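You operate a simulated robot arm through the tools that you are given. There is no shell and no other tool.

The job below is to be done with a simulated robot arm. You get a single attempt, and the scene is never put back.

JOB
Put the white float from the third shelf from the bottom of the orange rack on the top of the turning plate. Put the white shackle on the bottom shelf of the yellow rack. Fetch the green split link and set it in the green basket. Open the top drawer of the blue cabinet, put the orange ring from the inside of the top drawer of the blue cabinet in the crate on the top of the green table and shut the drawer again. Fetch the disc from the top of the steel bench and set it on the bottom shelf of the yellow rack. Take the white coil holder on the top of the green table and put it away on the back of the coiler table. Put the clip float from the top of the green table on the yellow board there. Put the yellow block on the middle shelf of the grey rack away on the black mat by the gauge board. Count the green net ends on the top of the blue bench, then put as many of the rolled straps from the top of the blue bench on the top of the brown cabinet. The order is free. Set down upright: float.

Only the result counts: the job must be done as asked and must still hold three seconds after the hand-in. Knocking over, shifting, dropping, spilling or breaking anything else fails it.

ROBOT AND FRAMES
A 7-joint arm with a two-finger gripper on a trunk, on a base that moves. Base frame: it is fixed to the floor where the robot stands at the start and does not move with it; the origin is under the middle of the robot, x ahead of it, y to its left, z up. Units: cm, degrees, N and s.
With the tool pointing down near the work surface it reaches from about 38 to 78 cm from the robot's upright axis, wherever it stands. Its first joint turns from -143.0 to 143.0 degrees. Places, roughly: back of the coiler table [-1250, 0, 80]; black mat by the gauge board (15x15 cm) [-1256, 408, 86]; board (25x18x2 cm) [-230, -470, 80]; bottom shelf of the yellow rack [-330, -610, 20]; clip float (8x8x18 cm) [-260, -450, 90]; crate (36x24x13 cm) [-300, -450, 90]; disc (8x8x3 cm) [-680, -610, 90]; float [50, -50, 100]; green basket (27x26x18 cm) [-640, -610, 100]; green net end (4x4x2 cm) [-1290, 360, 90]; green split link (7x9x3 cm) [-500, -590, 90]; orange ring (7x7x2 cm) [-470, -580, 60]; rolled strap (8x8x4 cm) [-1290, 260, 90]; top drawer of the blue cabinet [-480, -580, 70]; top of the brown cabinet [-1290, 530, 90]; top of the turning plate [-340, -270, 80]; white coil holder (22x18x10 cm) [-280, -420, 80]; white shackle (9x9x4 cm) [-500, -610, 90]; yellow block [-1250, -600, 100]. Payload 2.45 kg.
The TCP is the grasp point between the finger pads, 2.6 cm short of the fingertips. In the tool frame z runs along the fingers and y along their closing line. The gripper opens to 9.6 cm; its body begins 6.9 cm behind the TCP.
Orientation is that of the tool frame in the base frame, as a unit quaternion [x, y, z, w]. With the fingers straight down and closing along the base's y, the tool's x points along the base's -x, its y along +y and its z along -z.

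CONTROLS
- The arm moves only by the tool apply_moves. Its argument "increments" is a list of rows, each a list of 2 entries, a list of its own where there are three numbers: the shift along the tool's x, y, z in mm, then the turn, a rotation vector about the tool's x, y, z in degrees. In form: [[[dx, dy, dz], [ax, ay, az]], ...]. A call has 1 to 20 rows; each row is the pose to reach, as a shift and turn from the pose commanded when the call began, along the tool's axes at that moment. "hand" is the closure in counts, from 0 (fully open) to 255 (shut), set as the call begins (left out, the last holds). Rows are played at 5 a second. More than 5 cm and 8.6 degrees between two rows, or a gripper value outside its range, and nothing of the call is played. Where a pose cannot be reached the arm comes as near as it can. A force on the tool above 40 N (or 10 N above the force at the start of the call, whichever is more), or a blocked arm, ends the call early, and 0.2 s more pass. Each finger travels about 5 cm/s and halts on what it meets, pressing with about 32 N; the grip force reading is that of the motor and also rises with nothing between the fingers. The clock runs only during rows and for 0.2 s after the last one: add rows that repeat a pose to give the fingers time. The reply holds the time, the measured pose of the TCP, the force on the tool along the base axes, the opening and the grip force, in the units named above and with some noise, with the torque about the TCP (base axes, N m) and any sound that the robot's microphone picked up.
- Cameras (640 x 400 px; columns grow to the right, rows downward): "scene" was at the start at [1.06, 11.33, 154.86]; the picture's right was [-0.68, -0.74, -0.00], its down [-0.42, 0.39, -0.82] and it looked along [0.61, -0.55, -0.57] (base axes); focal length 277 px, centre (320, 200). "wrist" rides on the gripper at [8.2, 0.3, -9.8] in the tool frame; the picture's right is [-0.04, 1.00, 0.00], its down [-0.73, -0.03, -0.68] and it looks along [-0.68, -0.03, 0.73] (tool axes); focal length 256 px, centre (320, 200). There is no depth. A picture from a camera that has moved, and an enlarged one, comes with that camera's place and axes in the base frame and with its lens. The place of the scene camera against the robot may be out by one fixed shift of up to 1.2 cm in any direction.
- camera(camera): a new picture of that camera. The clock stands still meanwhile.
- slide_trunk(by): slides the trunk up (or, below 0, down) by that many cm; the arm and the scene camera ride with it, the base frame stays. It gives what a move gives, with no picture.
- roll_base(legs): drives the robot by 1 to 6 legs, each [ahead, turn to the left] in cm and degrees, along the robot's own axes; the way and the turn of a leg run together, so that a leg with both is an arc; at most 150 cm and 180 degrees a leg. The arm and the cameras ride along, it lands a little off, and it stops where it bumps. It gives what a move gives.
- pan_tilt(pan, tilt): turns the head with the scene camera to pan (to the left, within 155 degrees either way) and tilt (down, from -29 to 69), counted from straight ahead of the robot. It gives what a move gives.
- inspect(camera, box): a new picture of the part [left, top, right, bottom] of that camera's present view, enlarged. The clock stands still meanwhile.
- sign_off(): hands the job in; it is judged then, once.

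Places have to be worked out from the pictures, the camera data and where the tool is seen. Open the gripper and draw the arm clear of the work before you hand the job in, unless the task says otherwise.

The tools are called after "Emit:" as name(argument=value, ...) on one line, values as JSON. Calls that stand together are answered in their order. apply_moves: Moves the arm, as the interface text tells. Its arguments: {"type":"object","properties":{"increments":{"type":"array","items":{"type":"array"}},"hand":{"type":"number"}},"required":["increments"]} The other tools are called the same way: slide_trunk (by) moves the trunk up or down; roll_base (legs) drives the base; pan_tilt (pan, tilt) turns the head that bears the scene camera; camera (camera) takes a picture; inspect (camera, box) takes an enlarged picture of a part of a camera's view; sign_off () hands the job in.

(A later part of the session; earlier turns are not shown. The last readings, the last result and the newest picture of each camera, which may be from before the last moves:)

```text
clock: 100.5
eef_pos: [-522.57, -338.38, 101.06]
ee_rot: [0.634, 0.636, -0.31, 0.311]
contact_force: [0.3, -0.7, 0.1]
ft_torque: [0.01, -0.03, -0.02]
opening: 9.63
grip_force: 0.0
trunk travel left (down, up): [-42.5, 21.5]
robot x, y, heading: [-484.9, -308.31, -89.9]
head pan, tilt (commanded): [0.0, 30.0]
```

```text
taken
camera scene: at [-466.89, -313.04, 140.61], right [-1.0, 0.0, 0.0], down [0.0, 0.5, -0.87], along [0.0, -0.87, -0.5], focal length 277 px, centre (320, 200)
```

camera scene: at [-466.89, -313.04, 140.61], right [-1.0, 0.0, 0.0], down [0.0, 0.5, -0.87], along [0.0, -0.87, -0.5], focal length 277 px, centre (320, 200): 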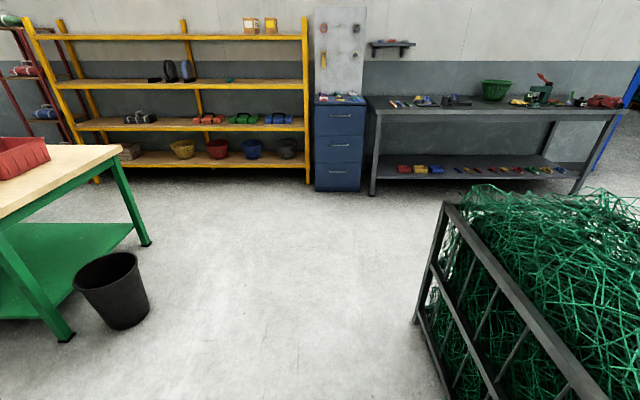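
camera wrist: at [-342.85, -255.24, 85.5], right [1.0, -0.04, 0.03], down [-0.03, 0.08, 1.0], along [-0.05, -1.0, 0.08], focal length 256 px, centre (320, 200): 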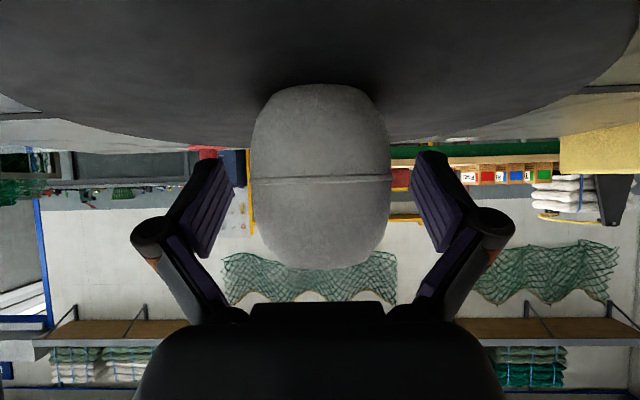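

The cage's near side is at x≈-522, right under my hand, so I first swing the tool to the front of the robot, raised and pointing down again.

Emit:
apply_moves(increments=[[[-20, 36, 8], [0, 5.8, 0]], [[-40, 72, 15], [0, 11.6, 0]], [[-60, 108, 23], [0, 17.3, 0]], [[-80, 144, 31], [0, 23.1, 0]], [[-101, 180, 38], [0, 28.9, 0]], [[-121, 217, 46], [0, 34.7, 0]], [[-141, 253, 54], [0, 40.4, 0]], [[-161, 289, 61], [0, 46.2, 0]], [[-181, 325, 69], [0, 52, 0]], [[-181, 325, 69], [0, 52, 0]]])

Emit:
camera(camera="scene")

```text
clock: 102.7
eef_pos: [-489.82, -354.9, 110.96]
ee_rot: [0.706, 0.708, 0.001, -0.001]
contact_force: [-0.5, 0.0, 0.8]
ft_torque: [0.0, 0.0, -0.03]
opening: 9.59
grip_force: 0.0
trunk travel left (down, up): [-42.5, 21.5]
robot x, y, heading: [-484.7, -308.12, -89.8]
head pan, tilt (commanded): [0.0, 30.0]
```

```text
taken
camera scene: at [-466.88, -313.04, 140.6], right [-1.0, 0.0, 0.0], down [0.0, 0.5, -0.87], along [0.0, -0.87, -0.5], focal length 277 px, centre (320, 200)
```

scene: 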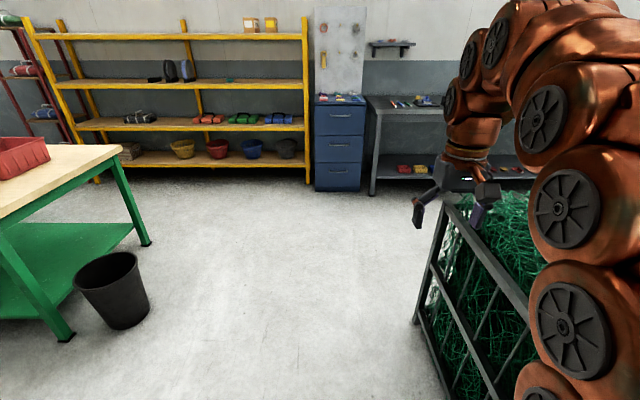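

The tool is in front now at z=111. I drive ahead to about y=-508, in front of the cabinet.

Emit:
roll_base(legs=[[100, 0], [98, 0]])

Emit:
pan_tilt(pan=-5, tilt=50)

Emit:
camera(camera="scene")

Emit:
camera(camera="wrist")

```text
clock: 112.7
eef_pos: [-487.72, -555.09, 111.04]
ee_rot: [0.703, 0.711, -0.001, 0.0]
contact_force: [0.5, 0.2, 0.5]
ft_torque: [-0.01, 0.02, 0.02]
opening: 9.6
grip_force: 0.0
trunk travel left (down, up): [-42.5, 21.5]
robot x, y, heading: [-482.95, -508.37, -89.5]
head pan, tilt (commanded): [0.0, 30.0]
```

```text
clock: 113.5
eef_pos: [-487.79, -554.92, 111.08]
ee_rot: [0.703, 0.711, -0.001, 0.0]
contact_force: [0.1, 0.4, 0.3]
ft_torque: [0.0, 0.0, -0.03]
opening: 9.62
grip_force: 0.0
trunk travel left (down, up): [-42.5, 21.5]
robot x, y, heading: [-482.76, -508.36, -89.5]
head pan, tilt (commanded): [-5.0, 50.0]
```

```text
taken
camera scene: at [-465.71, -511.64, 137.66], right [-1.0, 0.08, 0.0], down [0.06, 0.76, -0.64], along [-0.05, -0.64, -0.77], focal length 277 px, centre (320, 200)
```

scene: 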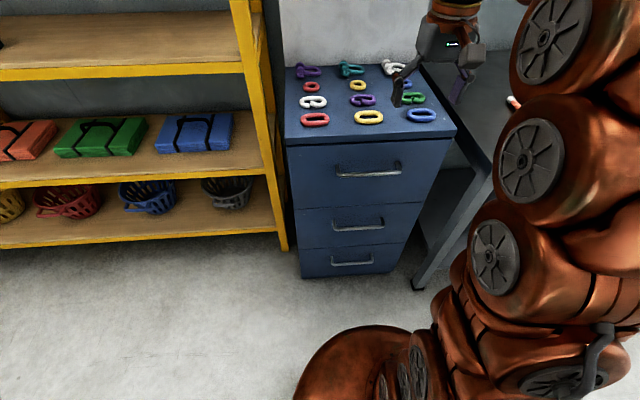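

```text
taken
camera wrist: at [-487.4, -546.73, 120.86], right [1.0, -0.03, 0.0], down [-0.02, -0.73, 0.68], along [-0.02, -0.68, -0.73], focal length 256 px, centre (320, 200)
```

wrist: 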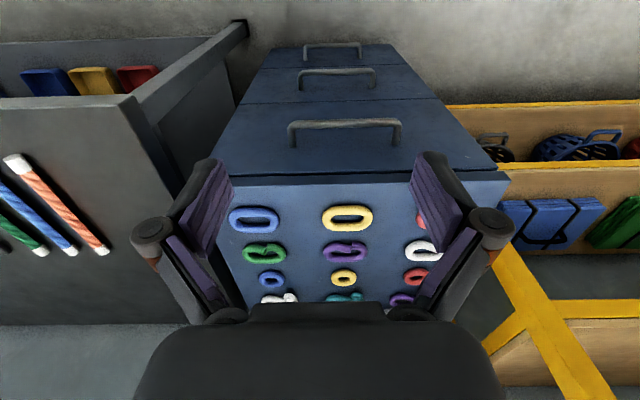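

Four rows of fittings lie on the cabinet: front links, then split links, small rings, and shackles at the back. I zoom in to identify the green split link and the white shackle.

Emit:
inspect(camera="scene", box=[280, 50, 440, 150])

Emit:
inspect(camera="wrist", box=[200, 190, 456, 350])

```text
4.00 times, centred on (360, 100) of scene
camera zoom: at [-465.71, -511.64, 137.66], right [-1.0, 0.08, 0.0], down [0.06, 0.76, -0.64], along [-0.05, -0.64, -0.77], focal length 1108 px, centre (160, 600)
```

zoom: 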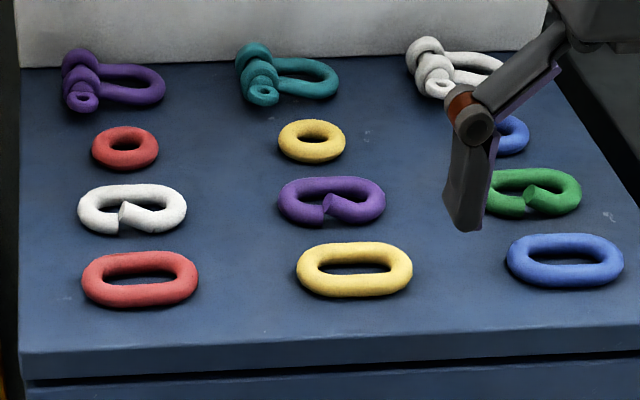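

```text
2.50 times, centred on (328, 270) of wrist
camera zoom: at [-487.4, -546.73, 120.86], right [1.0, -0.03, 0.0], down [-0.02, -0.73, 0.68], along [-0.02, -0.68, -0.73], focal length 640 px, centre (300, 25)
```

zoom: 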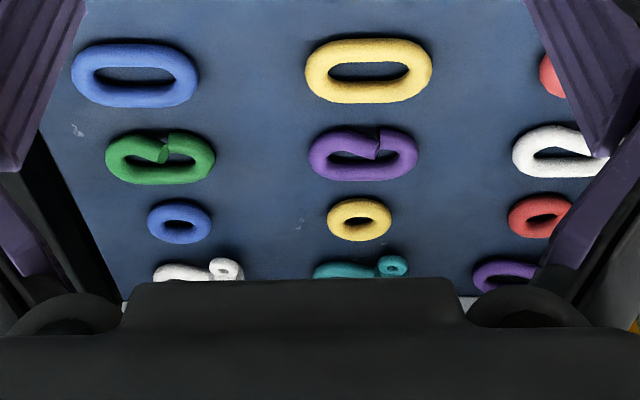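

Layout is clear: green split link is second row, right; white shackle is the back row, right. They are at the limit of reach, so I roll 20 cm closer.

Emit:
roll_base(legs=[[20, 0]])

Emit:
camera(camera="wrist")

Emit:
camera(camera="scene")

```text
clock: 115.1
eef_pos: [-487.66, -574.88, 111.09]
ee_rot: [0.704, 0.711, 0.0, 0.0]
contact_force: [0.2, 0.4, 0.1]
ft_torque: [0.02, -0.01, 0.0]
opening: 9.59
grip_force: 0.0
trunk travel left (down, up): [-42.5, 21.5]
robot x, y, heading: [-483.0, -528.13, -89.5]
head pan, tilt (commanded): [-5.0, 50.0]
```

```text
taken
camera wrist: at [-487.26, -566.69, 120.86], right [1.0, -0.03, 0.0], down [-0.02, -0.73, 0.68], along [-0.02, -0.68, -0.73], focal length 256 px, centre (320, 200)
```

wrist: 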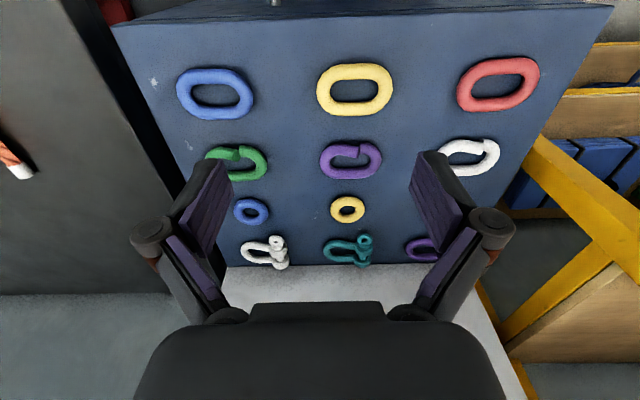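

```text
taken
camera scene: at [-465.52, -531.64, 137.65], right [-1.0, 0.08, 0.0], down [0.06, 0.76, -0.64], along [-0.05, -0.64, -0.77], focal length 277 px, centre (320, 200)
```

scene: 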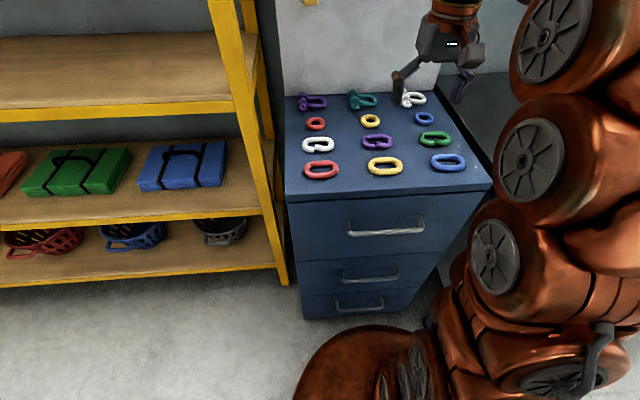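

Triangulating the two wrist views puts the green split link at [-498.7, -585.4, 93]. I move the hand above it at z≈101 to check alignment.

Emit:
apply_moves(increments=[[[-26, -28, 25], [0, 0, 0]], [[-52, -56, 50], [0, 0, 0]], [[-78, -84, 75], [0, 0, 0]], [[-104, -111.6, 100], [0, 0, 0]], [[-104, -111.6, 100], [0, 0, 0]]], hand=0)

Emit:
inspect(camera="wrist", box=[160, 60, 480, 260])

Emit:
inspect(camera="scene", box=[340, 50, 500, 150])

```text
clock: 116.3
eef_pos: [-498.59, -585.66, 101.06]
ee_rot: [0.704, 0.71, 0.0, 0.0]
contact_force: [0.5, -0.2, 0.5]
ft_torque: [0.03, -0.04, 0.03]
opening: 9.57
grip_force: 0.0
trunk travel left (down, up): [-42.5, 21.5]
robot x, y, heading: [-482.63, -528.09, -89.5]
head pan, tilt (commanded): [-5.0, 50.0]
```

```text
2.00 times, centred on (320, 160) of wrist
camera zoom: at [-498.27, -577.37, 110.86], right [1.0, -0.03, 0.0], down [-0.02, -0.73, 0.68], along [-0.02, -0.68, -0.73], focal length 512 px, centre (320, 280)
```

zoom: 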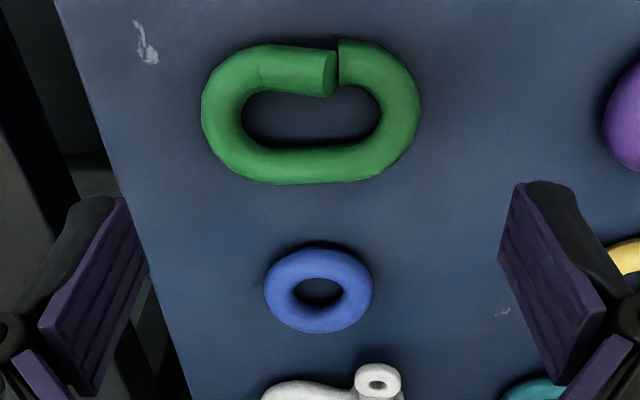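

```text
4.00 times, centred on (420, 100) of scene
camera zoom: at [-465.52, -531.64, 137.65], right [-1.0, 0.08, 0.0], down [0.06, 0.76, -0.64], along [-0.05, -0.64, -0.77], focal length 1108 px, centre (-80, 600)
```

zoom: 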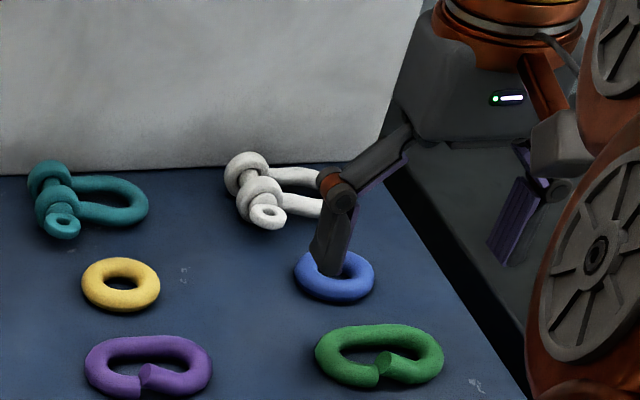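

The link's centre is 0.36 cm toward -x from the hand, long axis along the closing line (7.9 cm, 9.6 open). I correct and descend to z≈96, then feel for the cabinet top.

Emit:
apply_moves(increments=[[[0, -3.6, 10], [0, 0, 0]], [[0, -3.6, 25], [0, 0, 0]], [[0, -3.6, 40], [0, 0, 0]], [[0, -3.6, 50], [0, 0, 0]], [[0, -3.6, 50], [0, 0, 0]]])

Emit:
inspect(camera="wrist", box=[160, 100, 480, 300])

```text
clock: 117.5
eef_pos: [-499.0, -585.55, 95.88]
ee_rot: [0.704, 0.71, 0.0, -0.001]
contact_force: [0.6, 0.3, 0.1]
ft_torque: [0.02, -0.03, 0.0]
opening: 9.61
grip_force: 0.1
trunk travel left (down, up): [-42.5, 21.5]
robot x, y, heading: [-482.53, -528.02, -89.3]
head pan, tilt (commanded): [-5.0, 50.0]
```

```text
2.00 times, centred on (320, 200) of wrist
camera zoom: at [-498.7, -577.26, 105.82], right [1.0, -0.03, 0.0], down [-0.02, -0.73, 0.68], along [-0.02, -0.68, -0.73], focal length 512 px, centre (320, 200)
```

zoom: 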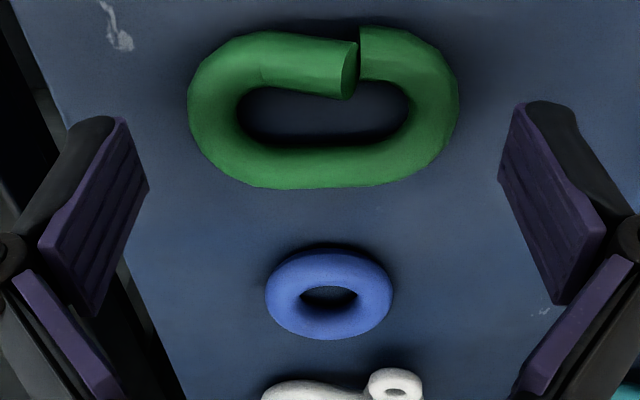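

Well centred (link 187–459, fingers outside). I lower in small steps until the tips feel the top.

Emit:
apply_moves(increments=[[[0, 0, 2], [0, 0, 0]], [[0, 0, 4], [0, 0, 0]], [[0, 0, 6], [0, 0, 0]], [[0, 0, 6], [0, 0, 0]]])

```text
clock: 118.5
eef_pos: [-499.02, -585.54, 95.38]
ee_rot: [0.704, 0.71, 0.0, 0.0]
contact_force: [0.2, 0.2, -0.8]
ft_torque: [-0.01, 0.04, -0.01]
opening: 9.62
grip_force: 0.2
trunk travel left (down, up): [-42.5, 21.5]
robot x, y, heading: [-482.42, -528.34, -89.1]
head pan, tilt (commanded): [-5.0, 50.0]
```

No contact yet; two more small steps.

Emit:
apply_moves(increments=[[[0, 0, 2], [0, 0, 0]], [[0, 0, 4], [0, 0, 0]], [[0, 0, 6], [0, 0, 0]], [[0, 0, 6], [0, 0, 0]]])

```text
clock: 119.5
eef_pos: [-498.92, -585.37, 94.91]
ee_rot: [0.704, 0.71, 0.0, 0.0]
contact_force: [0.7, 0.1, 0.0]
ft_torque: [-0.03, 0.02, 0.02]
opening: 9.6
grip_force: 0.1
trunk travel left (down, up): [-42.5, 21.5]
robot x, y, heading: [-482.69, -528.1, -89.7]
head pan, tilt (commanded): [-5.0, 50.0]
```

Still free; another 4 mm.

Emit:
apply_moves(increments=[[[0, 0, 2], [0, 0, 0]], [[0, 0, 4], [0, 0, 0]], [[0, 0, 4], [0, 0, 0]]])

Emit:
inspect(camera="scene", box=[360, 80, 480, 155])

```text
clock: 120.3
eef_pos: [-499.07, -585.56, 94.37]
ee_rot: [0.704, 0.711, -0.001, 0.0]
contact_force: [-0.7, 0.2, -0.7]
ft_torque: [0.03, 0.02, -0.02]
opening: 9.61
grip_force: 0.2
trunk travel left (down, up): [-42.5, 21.5]
robot x, y, heading: [-482.75, -528.38, -89.7]
head pan, tilt (commanded): [-5.0, 50.0]
```

```text
5.33 times, centred on (420, 118) of scene
camera zoom: at [-465.52, -531.64, 137.65], right [-1.0, 0.08, 0.0], down [0.06, 0.76, -0.64], along [-0.05, -0.64, -0.77], focal length 1477 px, centre (-213, 640)
```

zoom: 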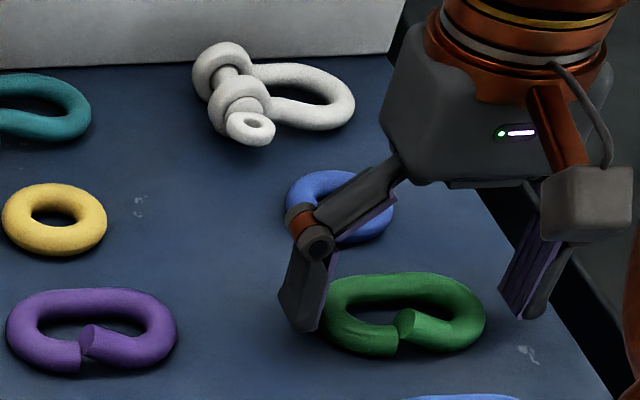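

The finger tips are at the link's level beside both ends. I close the hand.

Emit:
apply_moves(increments=[[[0, 0, 0], [0, 0, 0]], [[0, 0, 0], [0, 0, 0]], [[0, 0, 0], [0, 0, 0]], [[0, 0, 0], [0, 0, 0]]], hand=255)

Emit:
inspect(camera="scene", box=[360, 80, 480, 155])

```text
clock: 121.3
eef_pos: [-498.95, -585.4, 94.47]
ee_rot: [0.704, 0.71, 0.0, 0.0]
contact_force: [1.6, -0.3, 3.4]
ft_torque: [-0.01, -0.21, -0.02]
opening: 7.58
grip_force: 32.0
trunk travel left (down, up): [-42.5, 21.5]
robot x, y, heading: [-482.39, -528.29, -89.0]
head pan, tilt (commanded): [-5.0, 50.0]
```

```text
5.33 times, centred on (420, 118) of scene
camera zoom: at [-465.51, -531.63, 137.65], right [-1.0, 0.08, 0.0], down [0.06, 0.76, -0.64], along [-0.05, -0.64, -0.77], focal length 1477 px, centre (-213, 640)
```

zoom: 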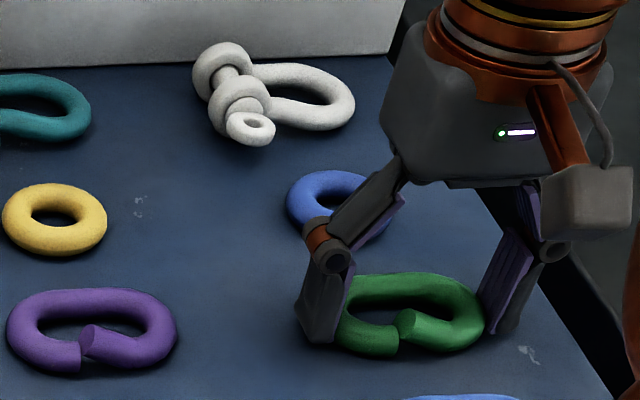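

Gripped at 7.6 cm. I lift it 16 cm.

Emit:
apply_moves(increments=[[[0, 0, -15], [0, 0, 0]], [[0, 0, -40], [0, 0, 0]], [[0, 0, -80], [0, 0, 0]], [[0, 0, -120], [0, 0, 0]], [[0, 0, -165], [0, 0, 0]], [[0, 0, -165], [0, 0, 0]]])

Emit:
camera(camera="wrist")

Emit:
pan_tilt(pan=-60, tilt=35)

Emit:
camera(camera="scene")

```text
clock: 122.7
eef_pos: [-499.01, -585.48, 107.21]
ee_rot: [0.704, 0.71, 0.0, 0.0]
contact_force: [-0.2, 0.3, -2.4]
ft_torque: [0.02, 0.0, 0.03]
opening: 7.55
grip_force: 31.9
out of reach, approached as far as the arm can: row 5, 6
trunk travel left (down, up): [-42.5, 21.5]
robot x, y, heading: [-482.7, -528.01, -89.2]
head pan, tilt (commanded): [-5.0, 50.0]
```

```text
taken
camera wrist: at [-498.72, -577.06, 116.99], right [1.0, -0.03, 0.0], down [-0.02, -0.73, 0.68], along [-0.02, -0.68, -0.73], focal length 256 px, centre (320, 200)
```

wrist: 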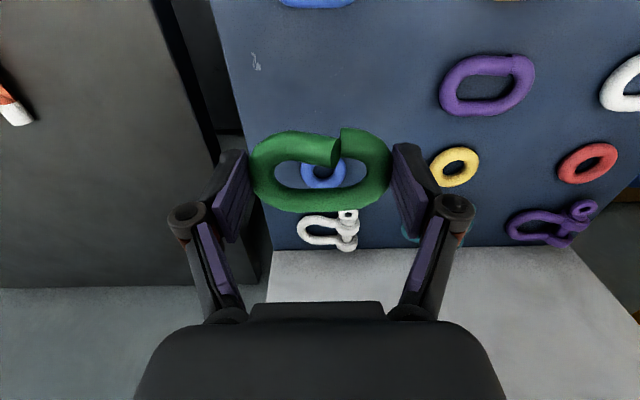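

```text
clock: 123.9
eef_pos: [-499.15, -585.3, 107.12]
ee_rot: [0.705, 0.71, 0.0, 0.0]
contact_force: [1.2, 0.0, -2.7]
ft_torque: [-0.01, 0.01, 0.03]
opening: 7.58
grip_force: 31.8
trunk travel left (down, up): [-42.5, 21.5]
robot x, y, heading: [-482.24, -528.04, -89.4]
head pan, tilt (commanded): [-60.0, 35.0]
```

```text
taken
camera scene: at [-472.51, -528.45, 139.82], right [-0.51, 0.86, 0.0], down [0.49, 0.29, -0.82], along [-0.71, -0.42, -0.57], focal length 277 px, centre (320, 200)
```

scene: 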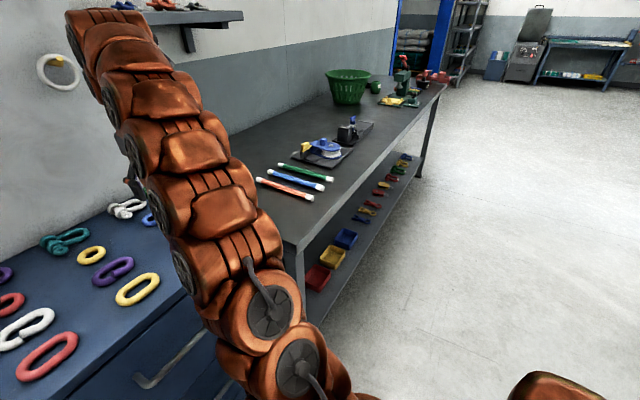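

The link is held firmly. The green basket is on the steel bench near [-632, -604]. I back off, drive west along y≈-490 and turn to face it.

Emit:
roll_base(legs=[[-38, 0], [0, -90], [146, 0], [0, 90]])

Emit:
pan_tilt(pan=0, tilt=35)

Emit:
camera(camera="scene")

Emit:
camera(camera="wrist")

```text
clock: 140.9
eef_pos: [-646.97, -546.5, 107.12]
ee_rot: [0.709, 0.705, 0.0, 0.0]
contact_force: [-0.5, 1.4, -2.7]
ft_torque: [0.03, 0.0, 0.01]
opening: 7.58
grip_force: 31.5
trunk travel left (down, up): [-42.5, 21.5]
robot x, y, heading: [-629.54, -489.43, -90.1]
head pan, tilt (commanded): [-60.0, 35.0]
```

```text
clock: 142.2
eef_pos: [-646.92, -546.44, 107.18]
ee_rot: [0.71, 0.705, 0.0, 0.0]
contact_force: [-0.8, 0.1, -2.5]
ft_torque: [0.02, -0.02, -0.03]
opening: 7.6
grip_force: 31.9
trunk travel left (down, up): [-42.5, 21.5]
robot x, y, heading: [-629.51, -489.65, -90.4]
head pan, tilt (commanded): [0.0, 35.0]
```

```text
taken
camera scene: at [-611.87, -494.51, 139.82], right [-1.0, 0.01, 0.0], down [0.0, 0.57, -0.82], along [-0.01, -0.82, -0.57], focal length 277 px, centre (320, 200)
```

scene: 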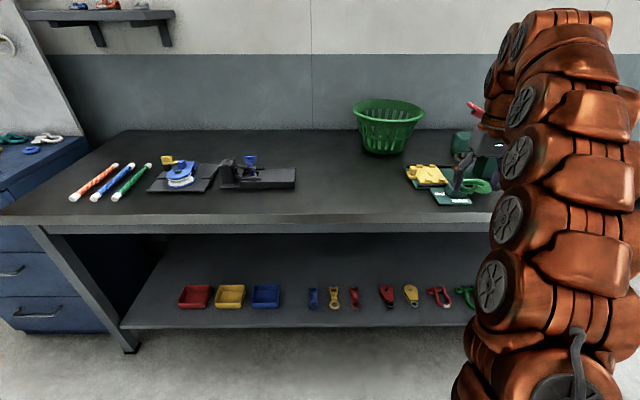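

```text
taken
camera wrist: at [-646.48, -538.22, 116.97], right [1.0, -0.05, 0.0], down [-0.03, -0.73, 0.68], along [-0.03, -0.68, -0.73], focal length 256 px, centre (320, 200)
```

wrist: 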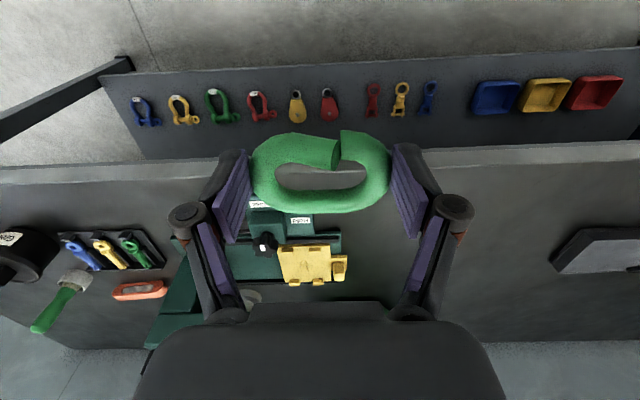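

The basket sits at about [-640.5, -609], rim z≈106. I check how close my base is to the bench front by looking straight down.

Emit:
pan_tilt(pan=0, tilt=69)

Emit:
camera(camera="scene")

```text
clock: 143.2
eef_pos: [-646.88, -546.43, 107.14]
ee_rot: [0.71, 0.705, 0.0, 0.0]
contact_force: [0.1, -0.3, -1.7]
ft_torque: [-0.01, -0.01, 0.05]
opening: 7.58
grip_force: 32.1
trunk travel left (down, up): [-42.5, 21.5]
robot x, y, heading: [-629.78, -489.65, -90.4]
head pan, tilt (commanded): [0.0, 68.8]
```

```text
taken
camera scene: at [-611.84, -491.3, 135.46], right [-1.0, 0.01, 0.0], down [0.01, 0.93, -0.36], along [0.0, -0.36, -0.93], focal length 277 px, centre (320, 200)
```

scene: 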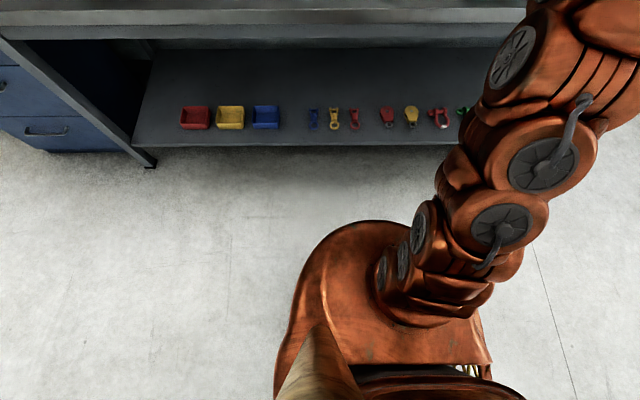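

The shoulder housing sits well inside, and the bench front is at y≈-559. I raise the trunk 14 cm so the link clears the rim, then roll 36 cm closer.

Emit:
slide_trunk(by=14)

Emit:
roll_base(legs=[[36, 0]])

Emit:
pan_tilt(pan=-10, tilt=45)

Emit:
camera(camera="scene")

Emit:
camera(camera="wrist")

```text
clock: 144.8
eef_pos: [-646.9, -546.46, 121.03]
ee_rot: [0.71, 0.704, 0.001, -0.001]
contact_force: [-0.2, 0.2, -2.2]
ft_torque: [0.0, 0.02, 0.01]
opening: 7.56
grip_force: 31.5
trunk travel left (down, up): [-56.5, 7.5]
robot x, y, heading: [-629.56, -489.73, -90.4]
head pan, tilt (commanded): [0.0, 68.8]
```

```text
clock: 147.2
eef_pos: [-647.32, -583.2, 121.1]
ee_rot: [0.71, 0.705, 0.0, 0.0]
contact_force: [1.1, 0.2, -1.9]
ft_torque: [0.01, 0.02, -0.03]
opening: 7.55
grip_force: 31.9
trunk travel left (down, up): [-56.5, 7.5]
robot x, y, heading: [-629.85, -526.38, -90.5]
head pan, tilt (commanded): [0.0, 68.8]
```

```text
clock: 148.1
eef_pos: [-647.29, -583.18, 121.02]
ee_rot: [0.711, 0.703, 0.0, 0.0]
contact_force: [-0.3, -0.2, -2.1]
ft_torque: [0.02, 0.02, 0.01]
opening: 7.57
grip_force: 32.0
trunk travel left (down, up): [-56.5, 7.5]
robot x, y, heading: [-629.89, -526.51, -90.4]
head pan, tilt (commanded): [-10.0, 45.0]
```

```text
taken
camera scene: at [-613.57, -530.49, 152.33], right [-0.98, 0.18, 0.0], down [0.13, 0.7, -0.71], along [-0.13, -0.69, -0.71], focal length 277 px, centre (320, 200)
```

scene: 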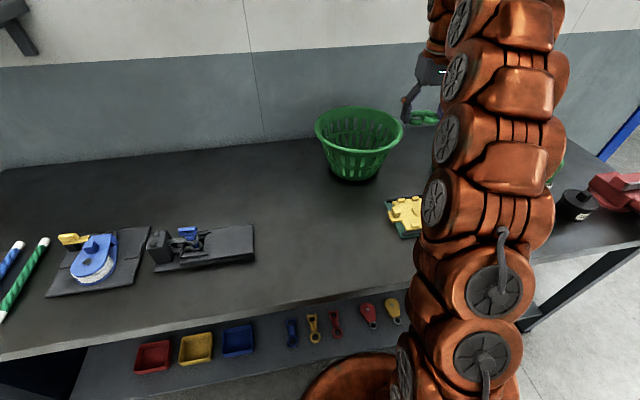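

```text
taken
camera wrist: at [-646.83, -574.97, 130.97], right [1.0, -0.05, 0.0], down [-0.04, -0.73, 0.68], along [-0.03, -0.68, -0.73], focal length 256 px, centre (320, 200)
```

wrist: 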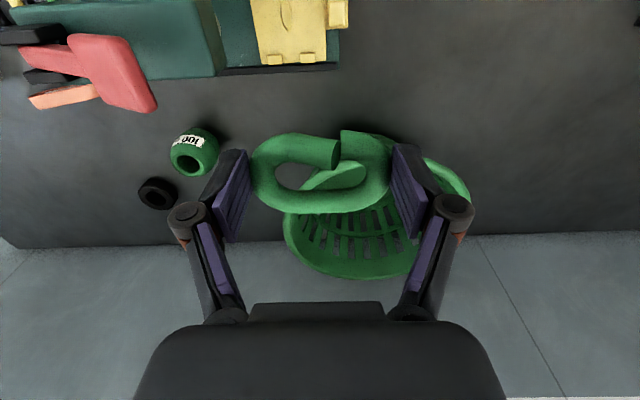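

The basket's rim centre is near [-640, -603], z≈106, and the link hangs at z≈120. I move over the basket.

Emit:
apply_moves(increments=[[[-36.4, 15, 0], [0, 0, 0]], [[-72.8, 30, 0], [0, 0, 0]], [[-109.2, 45, 0], [0, 0, 0]], [[-145.6, 60, 0], [0, 0, 0]], [[-182, 75, 0], [0, 0, 0]], [[-182, 75, 0], [0, 0, 0]]])

Emit:
camera(camera="scene")

Emit:
camera(camera="wrist")

```text
clock: 149.5
eef_pos: [-640.59, -591.39, 115.94]
ee_rot: [0.71, 0.704, 0.0, 0.0]
contact_force: [0.3, 1.6, -1.9]
ft_torque: [0.01, -0.03, -0.03]
opening: 7.57
grip_force: 31.9
out of reach, approached as far as the arm can: row 1, 2, 3, 4, 5, 6
trunk travel left (down, up): [-56.5, 7.5]
robot x, y, heading: [-629.87, -526.67, -90.5]
head pan, tilt (commanded): [-10.0, 45.0]
```

```text
taken
camera scene: at [-613.57, -530.48, 152.34], right [-0.98, 0.18, 0.0], down [0.13, 0.7, -0.71], along [-0.13, -0.7, -0.71], focal length 277 px, centre (320, 200)
```

scene: 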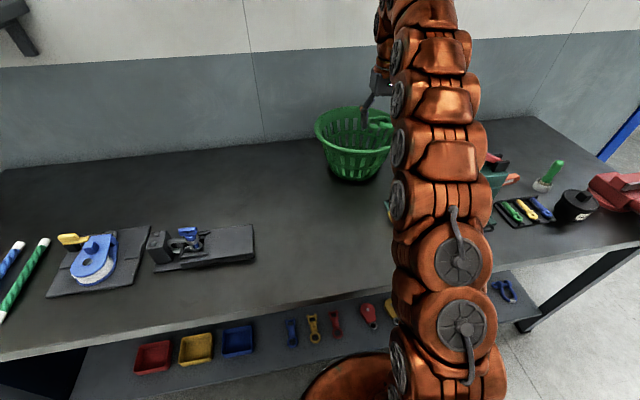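

```text
taken
camera wrist: at [-640.18, -583.14, 125.74], right [1.0, -0.05, 0.0], down [-0.04, -0.73, 0.68], along [-0.03, -0.68, -0.73], focal length 256 px, centre (320, 200)
```

wrist: 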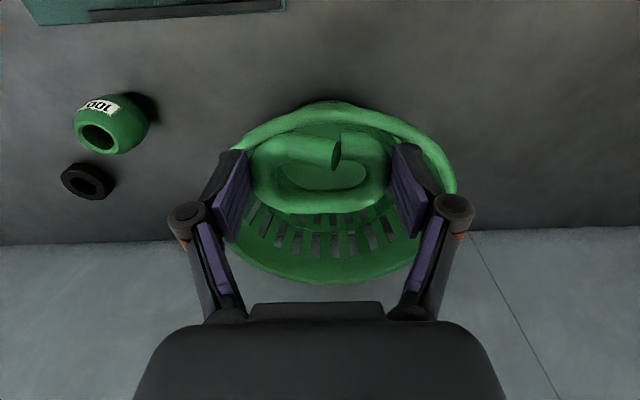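

The arm is at its reach limit here. I check the real footprint of my base by looking down beside me, to see whether I can stand closer.

Emit:
pan_tilt(pan=60, tilt=69)

Emit:
camera(camera="scene")

Emit:
pan_tilt(pan=130, tilt=69)

Emit:
camera(camera="scene")

```text
clock: 150.9
eef_pos: [-640.57, -591.38, 115.89]
ee_rot: [0.71, 0.704, 0.0, 0.0]
contact_force: [-0.4, -0.1, -2.3]
ft_torque: [0.0, 0.03, 0.0]
opening: 7.57
grip_force: 31.7
trunk travel left (down, up): [-56.5, 7.5]
robot x, y, heading: [-629.54, -526.56, -90.6]
head pan, tilt (commanded): [60.0, 68.8]
```

```text
taken
camera scene: at [-607.27, -525.34, 149.46], right [-0.51, -0.86, 0.0], down [-0.8, 0.47, -0.36], along [0.31, -0.18, -0.93], focal length 277 px, centre (320, 200)
```

scene: 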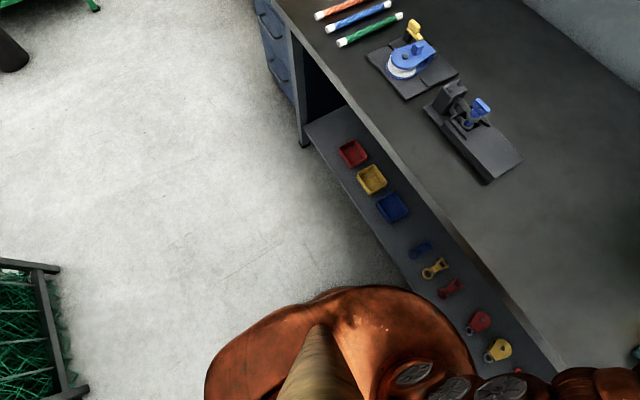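

```text
clock: 152.3
eef_pos: [-640.54, -591.33, 115.96]
ee_rot: [0.71, 0.704, -0.001, 0.0]
contact_force: [0.3, 0.4, -2.1]
ft_torque: [-0.01, 0.0, 0.0]
opening: 7.54
grip_force: 31.9
trunk travel left (down, up): [-56.5, 7.5]
robot x, y, heading: [-629.86, -526.12, -90.5]
head pan, tilt (commanded): [130.0, 68.8]
```

```text
taken
camera scene: at [-607.77, -518.94, 149.46], right [0.64, -0.77, 0.0], down [-0.72, -0.59, -0.36], along [0.28, 0.23, -0.93], focal length 277 px, centre (320, 200)
```

scene: 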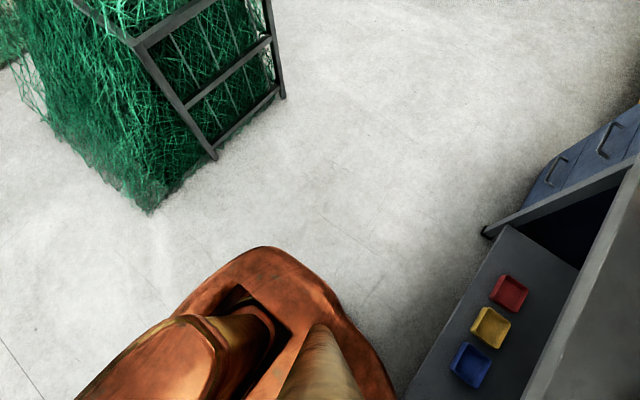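

The base seems roughly 28 cm in radius, so I stay put. I raise the trunk to its top and tilt the hand 20° forward while moving over the basket's centre.

Emit:
slide_trunk(by=7)

Emit:
apply_moves(increments=[[[-20, 2, 10], [0, -4, 0]], [[-42, 4, 30], [0, -8, 0]], [[-64, 6, 50], [0, -12, 0]], [[-86, 8, 75], [0, -16, 0]], [[-110, 10, 100], [0, -20, 0]], [[-126, 10, 114], [0, -20, 0]], [[-126, 10, 114], [0, -20, 0]]])

Emit:
pan_tilt(pan=-10, tilt=45)

Emit:
camera(camera="wrist")

Emit:
inspect(camera="scene", box=[280, 50, 440, 150])

```text
clock: 153.4
eef_pos: [-640.65, -591.35, 122.92]
ee_rot: [0.71, 0.704, 0.0, 0.0]
contact_force: [0.1, -0.1, -2.2]
ft_torque: [0.02, -0.02, -0.02]
opening: 7.58
grip_force: 32.5
trunk travel left (down, up): [-63.5, 0.5]
robot x, y, heading: [-629.97, -526.27, -90.4]
head pan, tilt (commanded): [130.0, 68.8]
```

```text
clock: 155.0
eef_pos: [-639.72, -604.17, 111.4]
ee_rot: [0.699, 0.693, -0.123, 0.123]
contact_force: [-1.2, 0.3, -2.4]
ft_torque: [0.03, -0.02, 0.0]
opening: 7.57
grip_force: 32.0
trunk travel left (down, up): [-63.5, 0.5]
robot x, y, heading: [-629.69, -526.66, -90.6]
head pan, tilt (commanded): [130.0, 68.8]
```

```text
clock: 157.2
eef_pos: [-639.79, -604.16, 111.38]
ee_rot: [0.699, 0.693, -0.123, 0.122]
contact_force: [-0.3, 0.1, -3.6]
ft_torque: [0.05, 0.01, 0.01]
opening: 7.55
grip_force: 31.9
trunk travel left (down, up): [-63.5, 0.5]
robot x, y, heading: [-629.38, -526.52, -90.3]
head pan, tilt (commanded): [-10.0, 45.0]
```

```text
taken
camera wrist: at [-639.26, -593.01, 117.89], right [1.0, -0.05, 0.01], down [-0.03, -0.46, 0.89], along [-0.03, -0.89, -0.46], focal length 256 px, centre (320, 200)
```

wrist: 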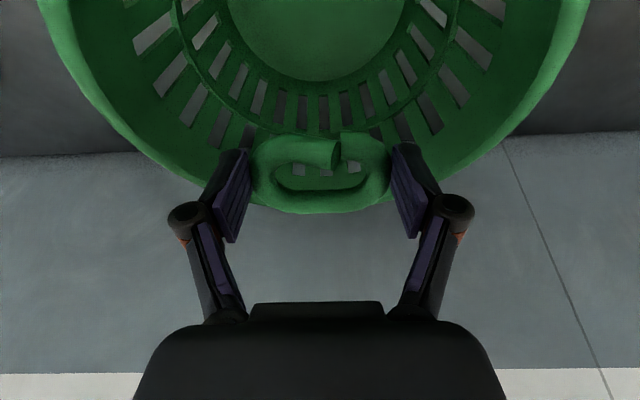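

```text
4.00 times, centred on (360, 100) of scene
camera zoom: at [-613.56, -530.5, 159.34], right [-0.98, 0.18, 0.0], down [0.13, 0.7, -0.71], along [-0.13, -0.7, -0.71], focal length 1108 px, centre (160, 600)
```

zoom: 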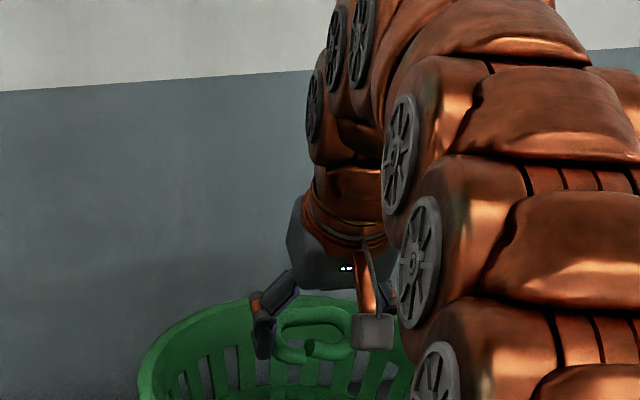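

The hand is centred over the basket with an empty floor below. I lower 8 cm into it and let go.

Emit:
apply_moves(increments=[[[9, 0, 25], [0, 0, 0]], [[18, 0, 50], [0, 0, 0]], [[27.4, 0, 75.2], [0, 0, 0]], [[27.4, 0, 75.2], [0, 0, 0]]])

Emit:
camera(camera="wrist")

Emit:
inspect(camera="scene", box=[280, 70, 440, 170])

```text
clock: 158.2
eef_pos: [-639.68, -604.02, 103.49]
ee_rot: [0.7, 0.693, -0.123, 0.122]
contact_force: [-0.5, -0.6, -2.2]
ft_torque: [0.01, 0.01, -0.02]
opening: 7.59
grip_force: 32.1
trunk travel left (down, up): [-63.5, 0.5]
robot x, y, heading: [-629.68, -526.37, -90.4]
head pan, tilt (commanded): [-10.0, 45.0]
```

```text
taken
camera wrist: at [-639.25, -592.91, 110.0], right [1.0, -0.05, 0.01], down [-0.03, -0.46, 0.89], along [-0.03, -0.89, -0.46], focal length 256 px, centre (320, 200)
```

wrist: 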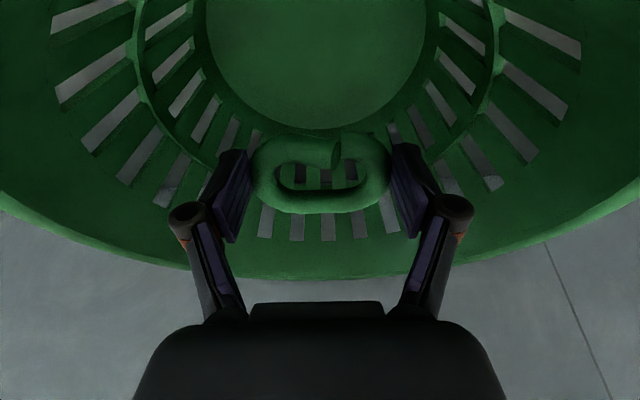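

```text
4.00 times, centred on (360, 120) of scene
camera zoom: at [-613.57, -530.51, 159.34], right [-0.98, 0.18, 0.0], down [0.13, 0.7, -0.71], along [-0.13, -0.7, -0.71], focal length 1108 px, centre (160, 520)
```

zoom: 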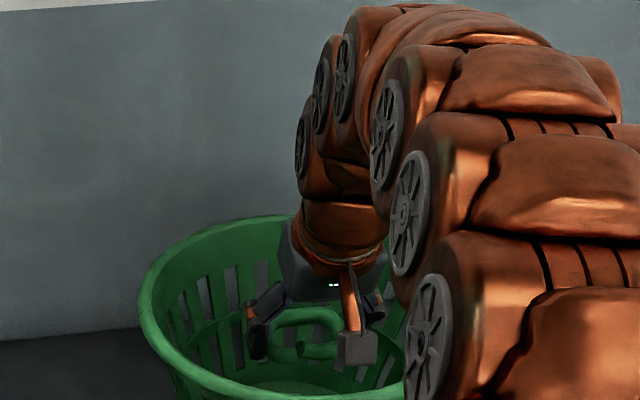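

The link is inside the rim. I go a bit further in and 5 cm lower to shorten the fall.

Emit:
apply_moves(increments=[[[-9, 0, 3], [0, 0, 0]], [[-18.8, 0, 6.8], [0, 0, 0]], [[-10, 0, 30], [0, 0, 0]], [[-1.7, 0, 53.8], [0, 0, 0]], [[-1.7, 0, 53.8], [0, 0, 0]]])

Emit:
camera(camera="wrist")

```text
clock: 159.4
eef_pos: [-639.76, -606.2, 98.46]
ee_rot: [0.7, 0.693, -0.122, 0.122]
contact_force: [-0.9, -0.7, -1.6]
ft_torque: [0.3, -0.01, 0.01]
opening: 7.57
grip_force: 32.0
trunk travel left (down, up): [-63.5, 0.5]
robot x, y, heading: [-629.77, -526.18, -90.4]
head pan, tilt (commanded): [-10.0, 45.0]
```

```text
taken
camera wrist: at [-639.35, -595.02, 104.94], right [1.0, -0.05, 0.01], down [-0.03, -0.46, 0.89], along [-0.03, -0.89, -0.46], focal length 256 px, centre (320, 200)
```

wrist: 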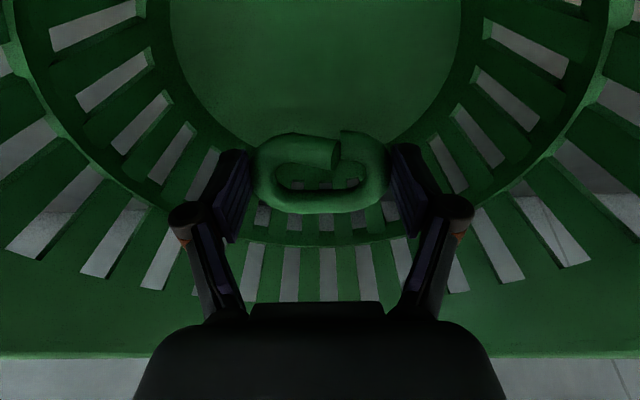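

A slight torque suggests a light touch, so I stop here and open.

Emit:
apply_moves(increments=[[[0, 0, 0], [0, 0, 0]], [[0, 0, 0], [0, 0, 0]], [[0, 0, 0], [0, 0, 0]], [[0, 0, 0], [0, 0, 0]]], hand=0)

Emit:
camera(camera="wrist")

```text
clock: 160.4
eef_pos: [-639.91, -606.1, 98.43]
ee_rot: [0.699, 0.693, -0.123, 0.122]
contact_force: [0.7, -0.7, 6.0]
ft_torque: [0.82, 0.02, 0.04]
opening: 9.58
grip_force: 0.0
trunk travel left (down, up): [-63.5, 0.5]
robot x, y, heading: [-629.88, -526.69, -90.4]
head pan, tilt (commanded): [-10.0, 45.0]
```

```text
taken
camera wrist: at [-639.35, -594.99, 104.99], right [1.0, -0.05, 0.01], down [-0.03, -0.46, 0.89], along [-0.03, -0.89, -0.46], focal length 256 px, centre (320, 200)
```

wrist: 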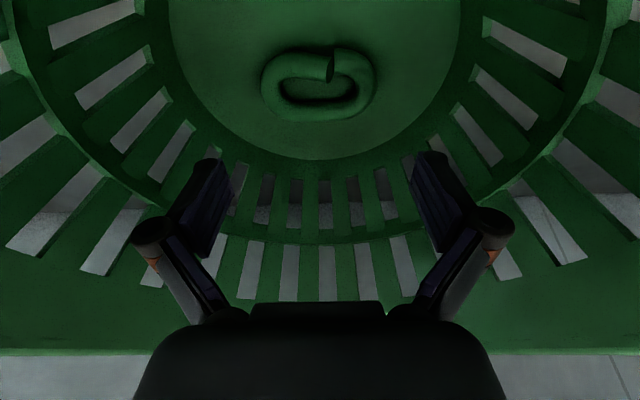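

The link lies in the basket. The +6 N with torque says my camera box leans on the near rim, so I lift straight up now.

Emit:
apply_moves(increments=[[[-5, 0, -14], [0, 0, 0]], [[-13.7, 0, -37.6], [0, 0, 0]], [[-27.4, 0, -75.2], [0, 0, 0]], [[-44, 0, -121], [0, 0, 0]], [[-44, 0, -121], [0, 0, 0]]])

Emit:
camera(camera="wrist")

Emit:
inspect(camera="scene", box=[280, 50, 480, 175])

```text
clock: 161.6
eef_pos: [-639.66, -606.12, 111.42]
ee_rot: [0.699, 0.694, -0.122, 0.122]
contact_force: [-0.2, 1.0, 0.0]
ft_torque: [0.0, 0.0, 0.0]
opening: 9.59
grip_force: 0.0
trunk travel left (down, up): [-63.5, 0.5]
robot x, y, heading: [-630.07, -526.71, -90.6]
head pan, tilt (commanded): [-10.0, 45.0]
```

```text
taken
camera wrist: at [-639.15, -594.97, 117.98], right [1.0, -0.05, 0.01], down [-0.03, -0.46, 0.89], along [-0.03, -0.89, -0.46], focal length 256 px, centre (320, 200)
```

wrist: 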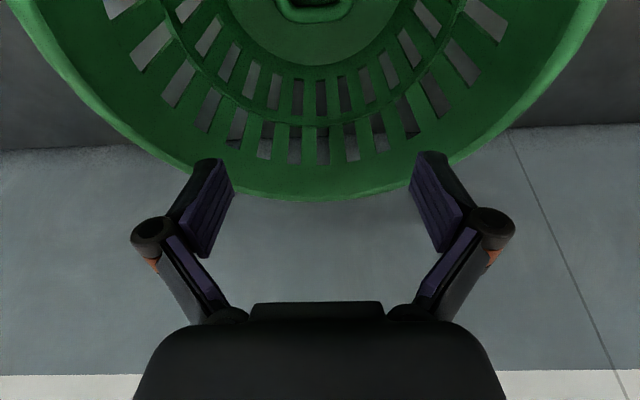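

```text
3.20 times, centred on (380, 112) of scene
camera zoom: at [-613.56, -530.47, 159.34], right [-0.98, 0.18, 0.0], down [0.13, 0.7, -0.71], along [-0.13, -0.7, -0.71], focal length 886 px, centre (128, 480)
```

zoom: 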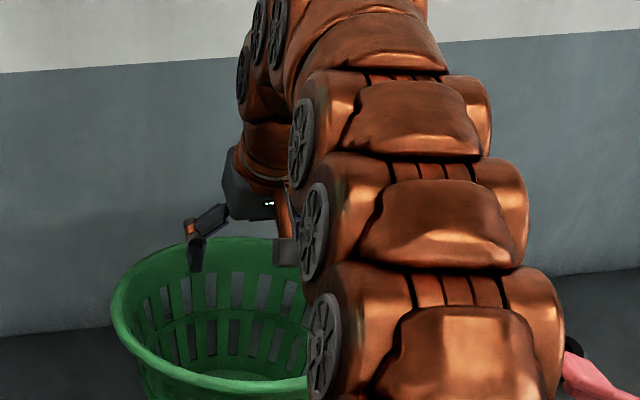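

The basket stands undisturbed. The black disc was seen at about [-683, -609.5, 90]. I draw the arm back over the rim and shift the robot west to face it.

Emit:
apply_moves(increments=[[[-5, 0, -15], [0, 0, 0]], [[30, 0, -43], [0, 0, 0]], [[70, 0, -68], [0, 0, 0]], [[110, 0, -92], [0, 0, 0]], [[150, 0, -110], [0, 0, 0]], [[190, 0, -128], [0, 0, 0]], [[214, 0, -142], [0, 0, 0]]])

Emit:
roll_base(legs=[[-26, 0], [0, -90], [54, 0], [0, 90], [20, 0]])

Emit:
pan_tilt(pan=0, tilt=45)

Emit:
camera(camera="scene")

Emit:
camera(camera="wrist")

```text
clock: 163.2
eef_pos: [-639.69, -581.16, 117.29]
ee_rot: [0.699, 0.694, -0.124, 0.122]
contact_force: [0.2, -0.6, -0.5]
ft_torque: [-0.03, -0.03, -0.01]
opening: 9.62
grip_force: 0.1
trunk travel left (down, up): [-63.5, 0.5]
robot x, y, heading: [-630.15, -526.73, -90.5]
head pan, tilt (commanded): [-10.0, 45.0]
```

```text
clock: 176.6
eef_pos: [-696.12, -573.31, 117.24]
ee_rot: [0.711, 0.681, -0.126, 0.12]
contact_force: [-0.2, -0.1, 0.1]
ft_torque: [-0.05, 0.0, 0.03]
opening: 9.61
grip_force: 0.2
trunk travel left (down, up): [-63.5, 0.5]
robot x, y, heading: [-684.57, -519.18, -92.7]
head pan, tilt (commanded): [-10.0, 45.0]
```

```text
clock: 177.3
eef_pos: [-696.19, -573.35, 117.21]
ee_rot: [0.711, 0.681, -0.126, 0.12]
contact_force: [-0.3, -0.5, 0.2]
ft_torque: [-0.04, -0.03, -0.03]
opening: 9.61
grip_force: 0.0
trunk travel left (down, up): [-63.5, 0.5]
robot x, y, heading: [-684.61, -519.11, -92.5]
head pan, tilt (commanded): [0.0, 45.0]
```

```text
taken
camera scene: at [-666.91, -523.88, 159.34], right [-1.0, 0.04, 0.0], down [0.03, 0.71, -0.71], along [-0.03, -0.71, -0.71], focal length 277 px, centre (320, 200)
```

scene: 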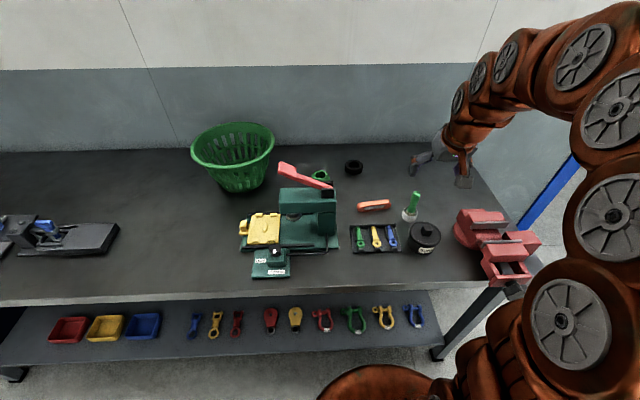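

```text
taken
camera wrist: at [-695.33, -562.25, 123.65], right [1.0, -0.08, 0.01], down [-0.05, -0.46, 0.89], along [-0.06, -0.89, -0.46], focal length 256 px, centre (320, 200)
```

wrist: 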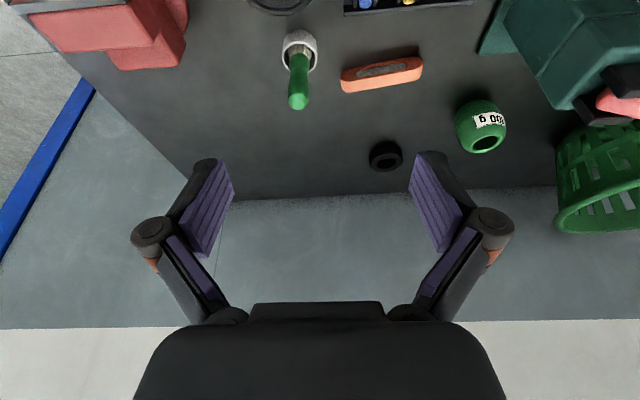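

The disc is at about [-684, -609.5]. I roll 7 cm closer (same stand-off as before) and move over it with the 20° tilt.

Emit:
roll_base(legs=[[7, 0]])

Emit:
camera(camera="wrist")

```text
clock: 178.4
eef_pos: [-696.67, -580.54, 117.3]
ee_rot: [0.711, 0.681, -0.125, 0.121]
contact_force: [-0.6, 0.3, 0.8]
ft_torque: [-0.01, 0.05, 0.01]
opening: 9.62
grip_force: 0.0
trunk travel left (down, up): [-63.5, 0.5]
robot x, y, heading: [-685.05, -526.49, -92.6]
head pan, tilt (commanded): [0.0, 45.0]
```

```text
taken
camera wrist: at [-695.68, -569.35, 123.67], right [1.0, -0.08, 0.01], down [-0.05, -0.46, 0.89], along [-0.07, -0.89, -0.46], focal length 256 px, centre (320, 200)
```

wrist: 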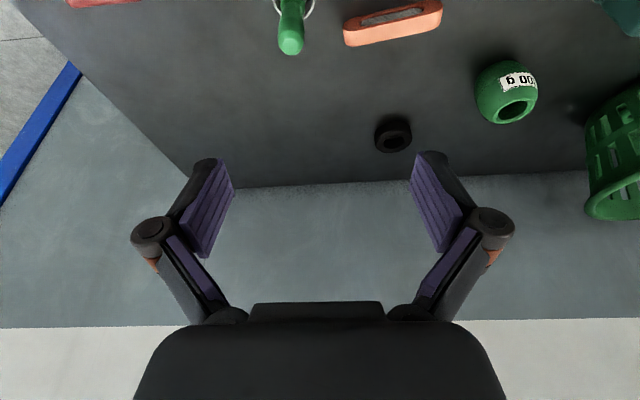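

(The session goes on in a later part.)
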